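You operate a simulated robot arm through the tools that you are given. There is no shell and no other tool. Be economical: measure what you need, move in short steps, check, and stop when the job is done.

Carry out the task below with a simulated robot arm. There is one attempt and no reset: what you move stays moved.

TASK
Put two of the markers from the top of the black table on top of the black box there.
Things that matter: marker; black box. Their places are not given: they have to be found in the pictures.

It is judged by the outcome, as a careful person would: the job done as asked, and still so three seconds after it is handed in. It fails if anything else is knocked over, pushed out of place, dropped, spilled or broken.

THE ROBOT
A 6-joint arm with a two-finger parallel gripper, fixed in place. Base frame: the origin is at the foot of the arm, x ahead of it, y to its left, z up; the work surface is at about z = 0.74. Lengths are in m, angles in rad, forces in N, time in s.
With the tool pointing down near the work surface it reaches from about 0.2 to 0.64 m from the base axis. Its first joint turns from -1.152 to 1.152 rad. Payload 2.7 kg.
Tool frame: the origin (TCP) lies between the finger pads and is the grasp point; the fingertips stand 0.023 m ahead of it; z points along the fingers, y is the line along which they close. The gripper opens to 0.094 m. The fingers are 0.038 m wide and 0.01 m thick; the gripper's body (0.054 by 0.096 m) begins 0.039 m behind the TCP.
Orientation is told as [roll, pitch, yaw] about the base's x, y, z axes, in that order, counted from this pose: with the fingers straight down and closing along the base's y, the tool's x points along the base's -x, its y along +y and its z along -z.

THE INTERFACE
- The arm moves only by the tool step_arm. Its argument "deltas" is a list of rows, each an object of numbers (a shift or turn left out is 0, a gripper value left out holds the last): "dx", "dy", "dz": the shift along the tool's x, y, z in m; "rx", "ry", "rz": the turn, a rotation vector about the tool's x, y, z in rad. In form: [{"dx": .., "dy": .., "dz": .., "rx": .., "ry": .., "rz": ..}, ...]. A call has 1 to 20 rows; each row shifts and turns the commanded pose from where the row before left it, along the tool's axes as they then stand. "fingers" is the opening in per cent of the stroke, from 0 (shut) to 100 (fully open), set as the call begins (left out, the last holds). A row lasts 0.2 s, in which the tool goes at most 0.05 m and 0.15 rad; a call with a longer step from one row to the next is refused whole, and so is a gripper value outside its range. A pose out of reach is approached as far as the arm can. The call stops where the force on the tool passes 40 N (or 10 N more than at its start, if that is more) or the arm is blocked; 0.2 s more then pass. The fingers move at their own pace (about 0.045 m/s each) and stop on an object; they squeeze with about 26 N. The grip force told is the motor's: it shows also when the fingers shut on nothing. Time passes only in rows, and 0.2 s behind the last, so rows that do not move let the fingers close. It gives the time, the measured TCP pose, the force on the tool (base axes), the opening and the grip force at its end, in the units of the frame above (readings bear some noise).
- Cameras (640 x 400 px; columns grow to the right, rows downward): "scene" is fixed at [0.0695, -0.4326, 1.3968]; the picture's right is [0.80, -0.61, 0.00], its down [-0.38, -0.50, -0.78] and it looks along [0.47, 0.62, -0.63] (base axes); focal length 311 px, centre (320, 200). "wrist" rides on the gripper at [-0.039, 0, -0.044] in the tool frame; the picture's right is [0.00, -1.00, 0.00], its down [0.97, 0.00, -0.24] and it looks along [0.24, 0.00, 0.97] (tool axes); focal length 218 px, centre (320, 200).
- camera(camera): a new picture of that camera. No time passes.
- measure_at(camera, pixels): for up to 12 pixels [column, row] of the newest picture of that camera ("zoom" is the newest enlarged one), the place [x, y, z] in the base frame of the surface seen there, good to about 0.003 m. No time passes.
- zoom(camera, box): a new picture of the part [left, top, right, bottom] of that camera's present view, enlarged. No time passes.
- job_done(): hands the job in; it is judged then, once.

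Work in short steps. Measure before you move; look again where a grasp or a placing could have gone wrong, and mend it. You have 60 turns and 20 pictures in all, the two below and enlarged ones among them. Open the gripper and draw the arm clear of the work before you hand the job in, unless the task says otherwise; then end with one line.

The tools are called after "Call:" as a command line: name --argument value ..., lists and objects as JSON in quotes. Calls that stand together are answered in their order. step_arm: Moves the arm, as the interface text tells. Its arguments: {"type":"object","properties":{"deltas":{"type":"array"},"fingers":{"type":"number"}},"required":["deltas"]} The other tools are called the same way: camera (camera) takes a picture; measure_at (camera, pixels) gives the place of the surface under pixels of a picture; zoom (camera, box) takes an enlarged picture of a part of a camera's view; job_done () hands the job in.

At the start:

```text
clock: 0.0
eef_pos: [0.3978, -0.0678, 1.0658]
tcp_rot: [0.0, -0.001, 0.0]
wrist_force: [0.4, 0.4, -0.7]
finger_gap: 0.0943
grasp_force: 0.1
```

scene: 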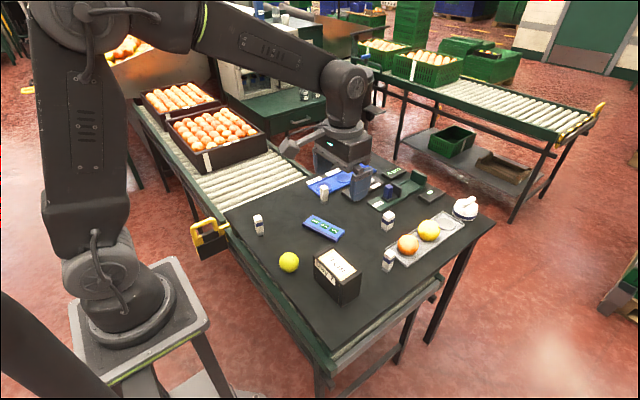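
wrist: 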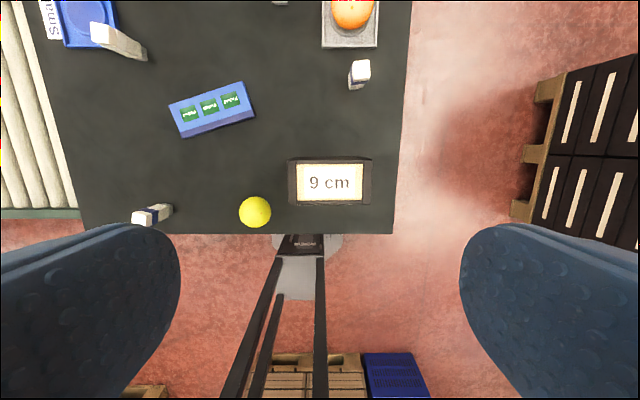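

The pictures show a black box (scene ~[337,275]) and white standing markers at about [258,224], [324,193], [388,220], [388,260]. I enlarge the scene to look closer.

Call:
zoom --camera "scene" --box '[230, 150, 490, 312]'

Call:
measure_at --camera "wrist" --pixels '[[293, 163], [367, 163], [297, 200], [365, 200], [330, 182], [361, 66], [355, 87], [140, 217], [167, 210], [100, 33], [143, 55], [255, 212]]'

```text
2.46 times, centred on (360, 231) of scene
```

zoom: 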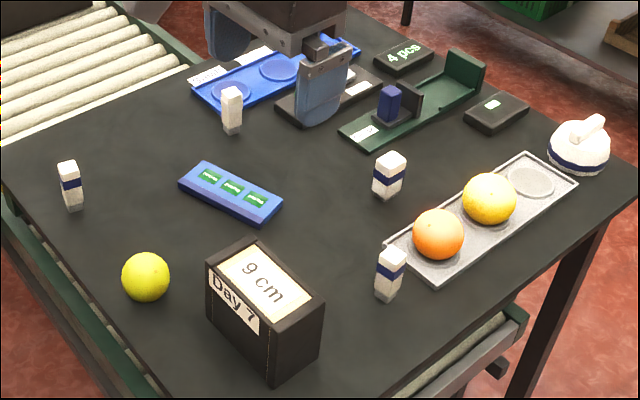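

```text
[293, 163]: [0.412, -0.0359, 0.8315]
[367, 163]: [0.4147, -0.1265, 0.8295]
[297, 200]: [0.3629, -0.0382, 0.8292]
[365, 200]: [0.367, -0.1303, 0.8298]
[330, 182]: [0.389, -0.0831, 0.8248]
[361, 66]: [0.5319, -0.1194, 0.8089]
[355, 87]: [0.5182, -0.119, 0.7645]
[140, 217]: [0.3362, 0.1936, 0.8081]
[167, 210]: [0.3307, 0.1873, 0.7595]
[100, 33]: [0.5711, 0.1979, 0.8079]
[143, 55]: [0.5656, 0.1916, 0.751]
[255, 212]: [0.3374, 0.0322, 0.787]
```

Several white upright objects differ in banding and width, so I look closer at each to tell the markers apart.

Call:
zoom --camera "scene" --box '[360, 200, 424, 280]'

Call:
zoom --camera "scene" --box '[240, 176, 352, 246]'

Call:
zoom --camera "scene" --box '[300, 150, 490, 230]'

```text
5.00 times, centred on (392, 240) of scene
```

zoom: 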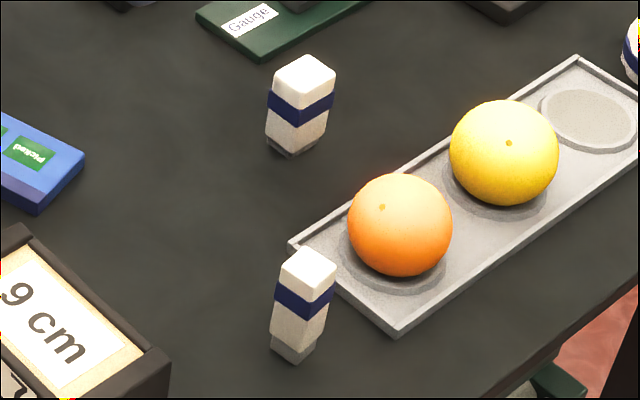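

```text
5.71 times, centred on (296, 211) of scene
```

zoom: 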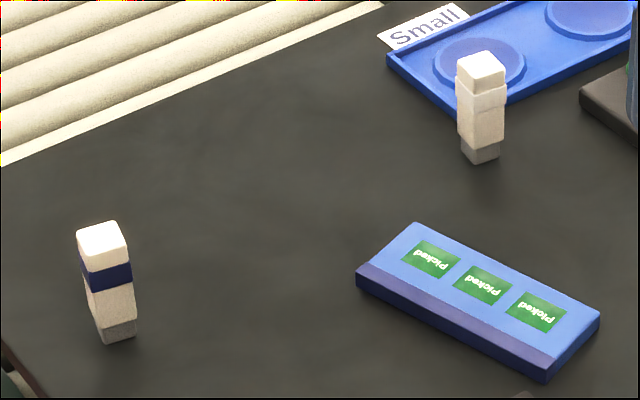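

```text
3.37 times, centred on (395, 190) of scene
```

zoom: 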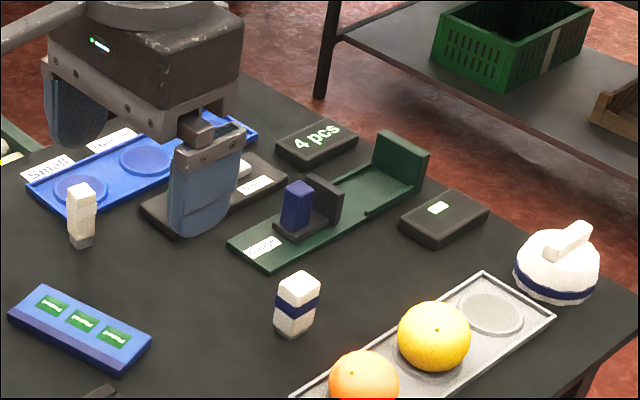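

Two identical slim blue-banded markers stand at about (0.335, 0.19) and (0.527, -0.12). I go above the second and look from the wrist.

Call:
step_arm --deltas '[{"dx": -0.026, "dy": -0.0104, "dz": 0.027}, {"dx": -0.026, "dy": -0.0104, "dz": 0.027}, {"dx": -0.026, "dy": -0.0104, "dz": 0.027}, {"dx": -0.026, "dy": -0.0104, "dz": 0.027}, {"dx": -0.025, "dy": -0.0104, "dz": 0.027}, {}]'

Call:
camera --camera "wrist"

```text
clock: 1.4
eef_pos: [0.5272, -0.1211, 0.9314]
tcp_rot: [-0.001, 0.0, -0.001]
wrist_force: [-0.3, 0.0, -0.2]
finger_gap: 0.0941
grasp_force: 0.1
```

```text
13 pictures are left
```

wrist: 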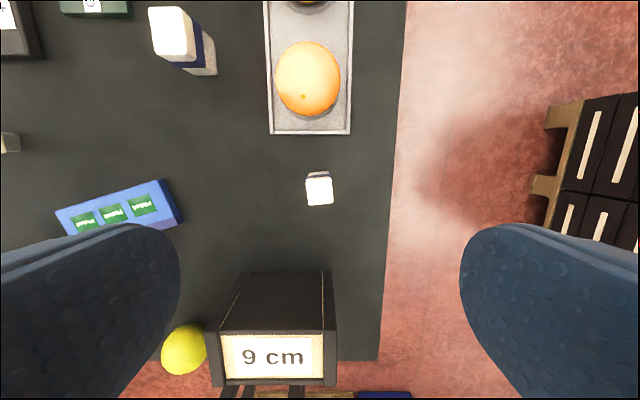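

The marker cap is at about [319,189], tray edge at row 133. I zoom in for its size and orientation.

Call:
zoom --camera "wrist" --box '[288, 164, 352, 212]'

Call:
measure_at --camera "wrist" --pixels '[[309, 183], [331, 181], [310, 203], [331, 201], [320, 190], [300, 132], [300, 120], [308, 80], [318, 173], [340, 190]]'

```text
8.33 times, centred on (320, 188) of wrist
```

zoom: 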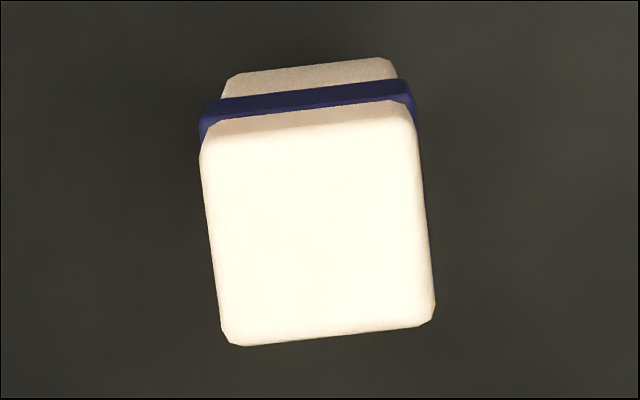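

```text
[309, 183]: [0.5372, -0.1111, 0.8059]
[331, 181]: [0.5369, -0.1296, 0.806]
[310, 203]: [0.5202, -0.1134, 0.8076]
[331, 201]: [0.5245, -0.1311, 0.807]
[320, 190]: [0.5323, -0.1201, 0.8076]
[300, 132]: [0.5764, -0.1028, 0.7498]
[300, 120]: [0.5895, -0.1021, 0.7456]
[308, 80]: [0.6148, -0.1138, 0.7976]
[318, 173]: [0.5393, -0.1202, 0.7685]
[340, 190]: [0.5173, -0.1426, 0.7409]
```

The cap centre is about (0.5285, -0.1215), 18 mm square, yawed about +0.1 rad. I turn to match, descend to z≈0.783 and close.

Call:
step_arm --deltas '[{"dx": -0.0013, "rz": -0.1}, {"dz": 0.04}, {"dz": 0.04}, {"dz": 0.035}, {"dz": 0.02}, {"dz": 0.0135}, {}]'

Call:
step_arm --deltas '[{}, {}, {}, {}, {}, {}]' --fingers 0

```text
clock: 3.0
eef_pos: [0.5272, -0.1186, 0.7834]
tcp_rot: [0.0, 0.001, 0.1]
wrist_force: [0.3, 0.4, 0.1]
finger_gap: 0.0938
grasp_force: 0.0
```

```text
clock: 4.4
eef_pos: [0.5281, -0.1193, 0.7827]
tcp_rot: [0.0, 0.0, 0.099]
wrist_force: [0.0, 0.2, 0.9]
finger_gap: 0.0205
grasp_force: 26.1
```

The marker is gripped (gap 20.5 mm, 26 N). I lift it and turn so the fingers close along x, and look at the box top.

Call:
step_arm --deltas '[{"dz": -0.02}, {"dz": -0.04}, {"dz": -0.05}, {"dz": -0.05}, {"dx": 0.01, "rz": -0.147}, {"rz": -0.147}, {"rz": -0.147}, {"rz": -0.147}, {"rz": -0.147}, {"rz": -0.147}, {"rz": -0.147}, {"rz": -0.147}, {"rz": -0.147}, {"rz": -0.147}, {}]'

Call:
zoom --camera "scene" --box '[296, 160, 456, 310]'

```text
clock: 7.6
eef_pos: [0.5178, -0.1209, 0.9428]
tcp_rot: [-0.001, 0.0, 1.573]
wrist_force: [-0.6, -0.2, -0.8]
finger_gap: 0.0203
grasp_force: 26.1
```

```text
2.67 times, centred on (376, 235) of scene
```

zoom: 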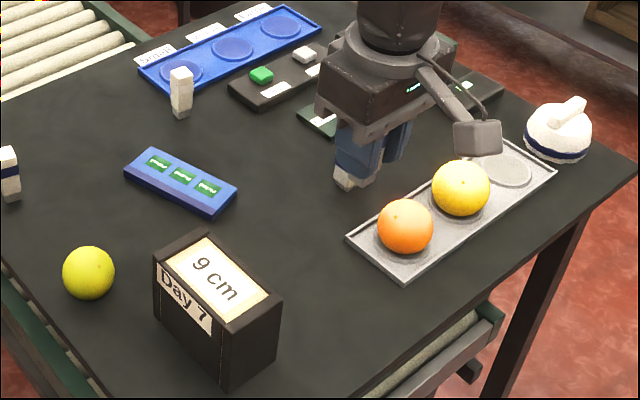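

The marker hangs in the fingers. I measure the box's top rim and the label panel.

Call:
measure_at --camera "zoom" --pixels '[[206, 233], [158, 264], [275, 294], [232, 331], [212, 242], [180, 262], [260, 295], [232, 318], [217, 278], [200, 258], [240, 300]]'

```text
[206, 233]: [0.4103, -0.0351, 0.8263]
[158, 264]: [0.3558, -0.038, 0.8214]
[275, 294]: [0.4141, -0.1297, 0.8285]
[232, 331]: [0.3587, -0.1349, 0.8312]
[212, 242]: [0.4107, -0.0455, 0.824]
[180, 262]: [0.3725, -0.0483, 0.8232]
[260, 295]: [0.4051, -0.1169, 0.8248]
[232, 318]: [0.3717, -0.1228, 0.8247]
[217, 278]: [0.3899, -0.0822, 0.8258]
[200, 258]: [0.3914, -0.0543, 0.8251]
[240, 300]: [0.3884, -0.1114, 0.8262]
```

The panel is at z≈0.825 inside a slight rim, centred at (0.389, -0.084). I carry the marker over (0.389, -0.105) and descend to just above contact.

Call:
step_arm --deltas '[{"dy": 0.03, "dx": -0.004}, {"dy": 0.035, "dx": -0.004}, {"dy": 0.035, "dx": -0.004}, {"dy": 0.029, "dx": -0.004}, {}, {"dz": 0.03}, {"dz": 0.025}, {"dz": 0.012}, {}]'

Call:
zoom --camera "scene" --box '[280, 180, 400, 310]'

```text
clock: 9.6
eef_pos: [0.3891, -0.1034, 0.8757]
tcp_rot: [0.002, 0.0, 1.569]
wrist_force: [-0.8, 0.2, 0.0]
finger_gap: 0.0204
grasp_force: 25.9
```

```text
3.08 times, centred on (340, 245) of scene
```

zoom: 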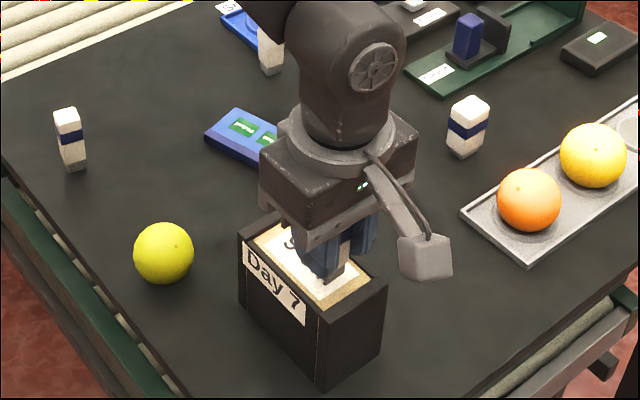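

The marker is over the panel with room. A bracket projects from the gripper at zoom [425,258]; I measure its height for later clearance, and lower in small steps.

Call:
measure_at --camera "zoom" --pixels '[[405, 276], [425, 278], [448, 272], [402, 240], [345, 275], [331, 282]]'

Call:
step_arm --deltas '[{"dz": 0.003}, {"dz": 0.003}, {"dz": 0.002}, {}]'

```text
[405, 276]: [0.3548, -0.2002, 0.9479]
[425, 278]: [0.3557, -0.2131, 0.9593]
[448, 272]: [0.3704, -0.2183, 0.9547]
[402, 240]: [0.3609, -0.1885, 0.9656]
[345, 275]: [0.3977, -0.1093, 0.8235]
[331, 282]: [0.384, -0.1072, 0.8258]
```

```text
clock: 10.6
eef_pos: [0.3896, -0.1041, 0.868]
tcp_rot: [-0.001, 0.0, 1.568]
wrist_force: [-4.2, 0.4, 19.8]
finger_gap: 0.0204
grasp_force: 26.2
```

Contact is reached (19.8 N at z 0.868), and the bracket is clear at z≈0.95. I ease up a bit, open, and retreat upward.

Call:
step_arm --deltas '[{"dz": -0.001}, {}]'

Call:
step_arm --deltas '[{}, {}, {}, {}]' --fingers 60

Call:
step_arm --deltas '[{"dz": -0.02}, {"dz": -0.03}, {"dz": -0.04}, {"dz": -0.04}, {}]'

Call:
zoom --camera "scene" --box '[280, 180, 400, 310]'

```text
clock: 11.2
eef_pos: [0.3896, -0.1039, 0.8693]
tcp_rot: [0.002, 0.0, 1.569]
wrist_force: [2.5, 0.0, 3.8]
finger_gap: 0.0207
grasp_force: 25.8
```

```text
clock: 12.2
eef_pos: [0.3886, -0.1039, 0.8692]
tcp_rot: [0.0, 0.0, 1.568]
wrist_force: [-1.3, 0.6, 0.5]
finger_gap: 0.0565
grasp_force: 0.0
```

```text
clock: 13.4
eef_pos: [0.3877, -0.1038, 0.9999]
tcp_rot: [-0.001, -0.001, 1.569]
wrist_force: [0.5, 0.2, -0.1]
finger_gap: 0.0563
grasp_force: 0.1
```

```text
3.08 times, centred on (340, 245) of scene
```

zoom: 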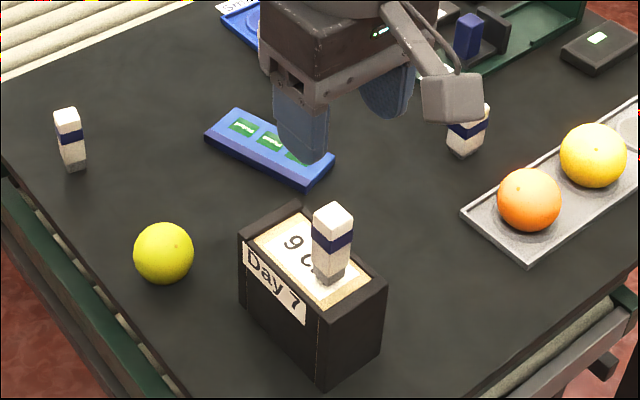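

The first marker stands on the box. I move over the second at about (0.333, 0.19) and look.

Call:
step_arm --deltas '[{"dx": -0.04, "dy": 0.007}, {"dx": -0.04, "dy": 0.007}, {"dx": -0.04, "dy": 0.007}, {"dx": -0.04, "dy": 0.007}, {"dx": -0.04, "dy": 0.007}, {"dx": -0.04, "dy": 0.007}, {"dx": -0.04, "dy": 0.007}, {"dx": -0.014, "dy": 0.006}, {"dz": 0.035}, {"dz": 0.035}, {}]' --fingers 100

Call:
camera --camera "wrist"

```text
clock: 15.8
eef_pos: [0.3338, 0.19, 0.9309]
tcp_rot: [0.0, 0.0, 1.571]
wrist_force: [-0.6, -0.5, -0.3]
finger_gap: 0.094
grasp_force: 0.1
```

```text
8 pictures are left
```

wrist: 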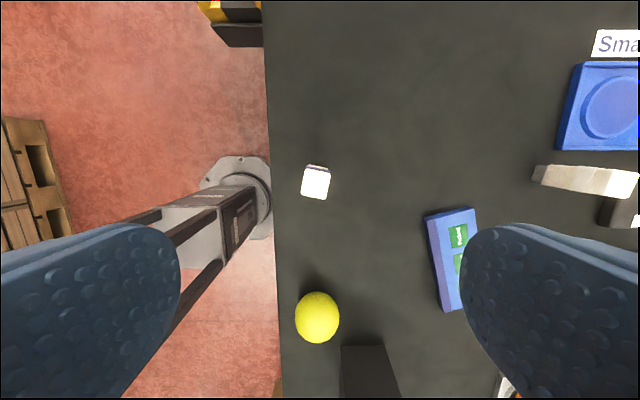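

Cap is at [316,182]; I zoom for its angle and measure its corners.

Call:
zoom --camera "wrist" --box '[284, 158, 348, 206]'

Call:
measure_at --camera "wrist" --pixels '[[306, 172], [328, 174], [304, 193], [324, 197], [316, 184], [345, 184]]'

```text
8.33 times, centred on (316, 182) of wrist
```

zoom: 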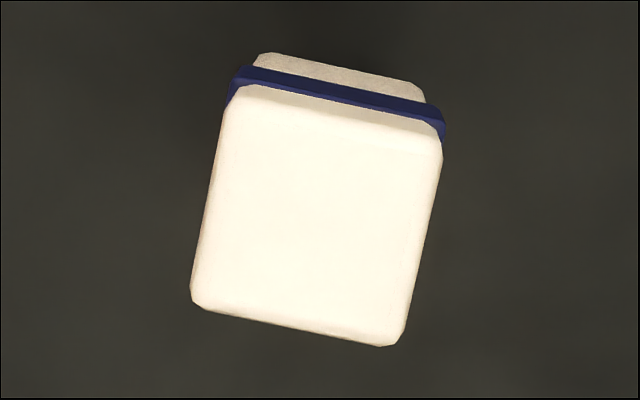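

```text
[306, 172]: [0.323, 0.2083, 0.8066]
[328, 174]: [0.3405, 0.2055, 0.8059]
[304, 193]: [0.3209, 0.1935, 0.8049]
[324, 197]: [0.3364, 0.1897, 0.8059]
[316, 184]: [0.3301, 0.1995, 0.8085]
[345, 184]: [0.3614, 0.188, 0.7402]
```

Cap centre is about (0.330, 0.1985), yawed about -0.2 rad. I align, descend to z 0.783 and close.

Call:
step_arm --deltas '[{"dx": -0.0085, "dy": 0.0035}, {"rz": 0.1}, {"rz": 0.09}, {"dz": 0.04}, {"dz": 0.04}, {"dz": 0.035}, {"dz": 0.02}, {"dz": 0.013}, {}]'

Call:
step_arm --deltas '[{}, {}, {}, {}, {}, {}]' --fingers 0

```text
clock: 17.8
eef_pos: [0.3306, 0.1984, 0.7806]
tcp_rot: [0.0, 0.0, 1.38]
wrist_force: [0.5, -0.4, 0.7]
finger_gap: 0.094
grasp_force: 0.0
```

```text
clock: 19.2
eef_pos: [0.3297, 0.1985, 0.7803]
tcp_rot: [0.001, 0.0, 1.379]
wrist_force: [-0.7, -0.2, -0.3]
finger_gap: 0.0204
grasp_force: 26.2
```

Gripped. I lift, square up the yaw, and carry it above (0.389, -0.062).

Call:
step_arm --deltas '[{"dz": -0.02}, {"dz": -0.04}, {"dz": -0.045}, {"dz": -0.045}, {"dz": -0.04, "rz": -0.1}, {"rz": -0.09}, {"dx": 0.037, "dy": -0.0085}, {"dx": 0.037, "dy": -0.0085}, {"dx": 0.037, "dy": -0.0085}, {"dx": 0.037, "dy": -0.0085}, {"dx": 0.037, "dy": -0.0085}, {"dx": 0.037, "dy": -0.0085}, {"dx": 0.037, "dy": -0.008}, {}, {}]'

Call:
zoom --camera "scene" --box '[270, 160, 400, 310]'

```text
clock: 22.4
eef_pos: [0.3902, -0.0611, 0.9704]
tcp_rot: [0.0, 0.001, 1.57]
wrist_force: [-1.0, -0.7, -0.4]
finger_gap: 0.0202
grasp_force: 25.8
```

```text
2.67 times, centred on (335, 235) of scene
```

zoom: 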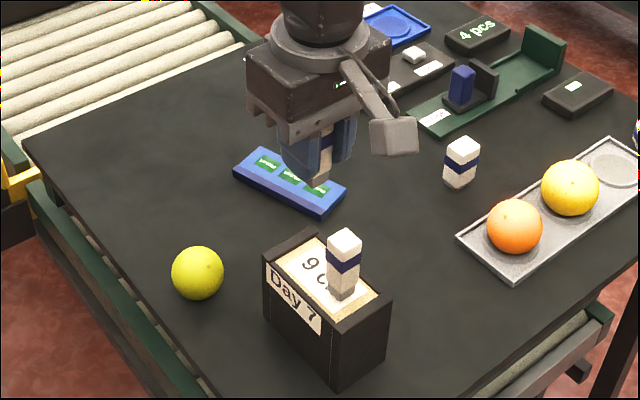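

Clear of the first marker. I descend to just above the panel, then to contact.

Call:
step_arm --deltas '[{"dz": 0.03}, {"dz": 0.03}, {"dz": 0.025}, {"dz": 0.01}, {}]'

Call:
step_arm --deltas '[{"dz": 0.003}, {"dz": 0.003}, {"dz": 0.002}, {}]'

```text
clock: 23.6
eef_pos: [0.389, -0.0615, 0.8752]
tcp_rot: [0.0, 0.001, 1.568]
wrist_force: [-1.0, -1.1, -0.5]
finger_gap: 0.0206
grasp_force: 26.0
```

```text
clock: 24.6
eef_pos: [0.3897, -0.0604, 0.8693]
tcp_rot: [-0.002, 0.0, 1.57]
wrist_force: [-5.4, -0.3, 22.5]
finger_gap: 0.0209
grasp_force: 25.9
```

Contact came about 2–3 mm higher than expected, so I check before releasing.

Call:
zoom --camera "scene" --box '[305, 225, 369, 289]'

```text
6.25 times, centred on (337, 257) of scene
```

zoom: 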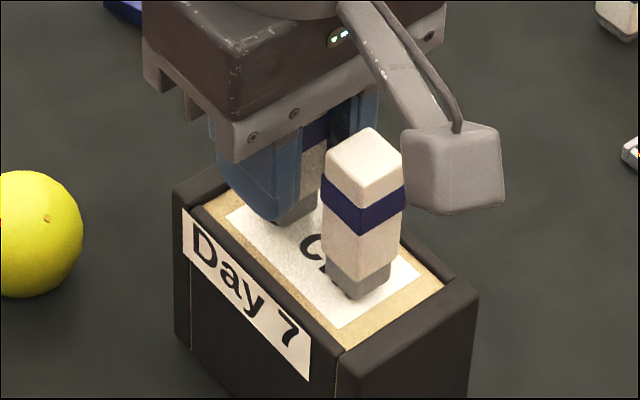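

The base sits on the panel, inside the rim. I ease up 1 mm, open and retreat.

Call:
step_arm --deltas '[{"dz": -0.001}, {}]'

Call:
step_arm --deltas '[{}, {}, {}, {}]' --fingers 60

Call:
step_arm --deltas '[{"dz": -0.02}, {"dz": -0.03}, {"dz": -0.04}, {"dz": -0.04}, {"dz": -0.04}, {"dx": -0.04}, {"dx": -0.04}, {}]'

Call:
camera --camera "scene"

Call:
zoom --camera "scene" --box '[297, 215, 377, 305]'

```text
clock: 25.2
eef_pos: [0.3909, -0.0605, 0.8683]
tcp_rot: [-0.001, 0.001, 1.569]
wrist_force: [1.0, -1.6, 9.0]
finger_gap: 0.0202
grasp_force: 25.9
```

```text
clock: 26.2
eef_pos: [0.39, -0.061, 0.8703]
tcp_rot: [-0.001, 0.001, 1.569]
wrist_force: [0.3, 1.4, 1.3]
finger_gap: 0.0563
grasp_force: 0.0
```

```text
clock: 28.0
eef_pos: [0.3913, 0.0204, 1.0397]
tcp_rot: [0.0, -0.001, 1.569]
wrist_force: [0.7, -0.9, -0.1]
finger_gap: 0.0566
grasp_force: 0.1
```

```text
4 pictures are left
```

scene: 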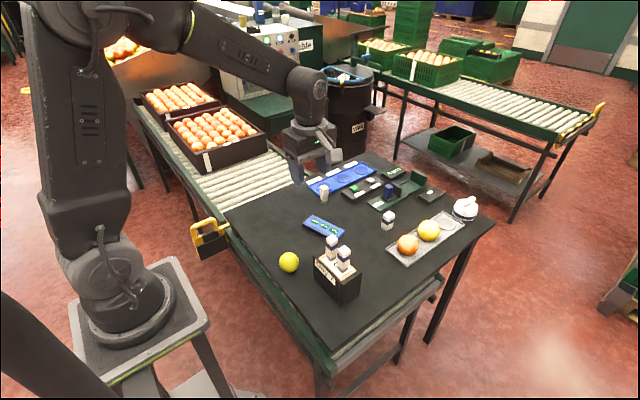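

```text
4.44 times, centred on (337, 260) of scene
```

zoom: 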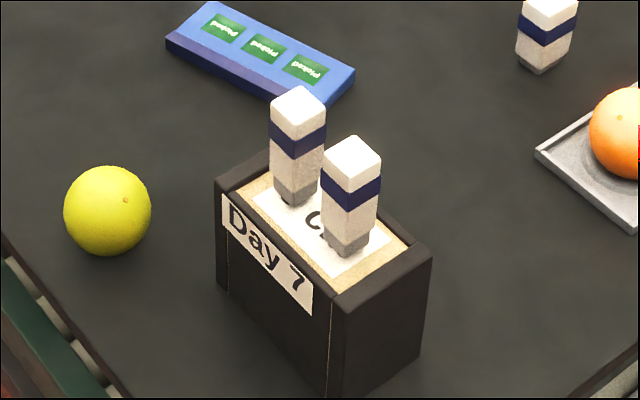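

Both markers stand upright on the box, the gripper is open and clear, and nothing else was disturbed. I hand in.

Call:
job_done

```text
The job is handed in.
```

Two blue-banded markers now stand upright on top of the black box, and the last picture shows nothing else moved.
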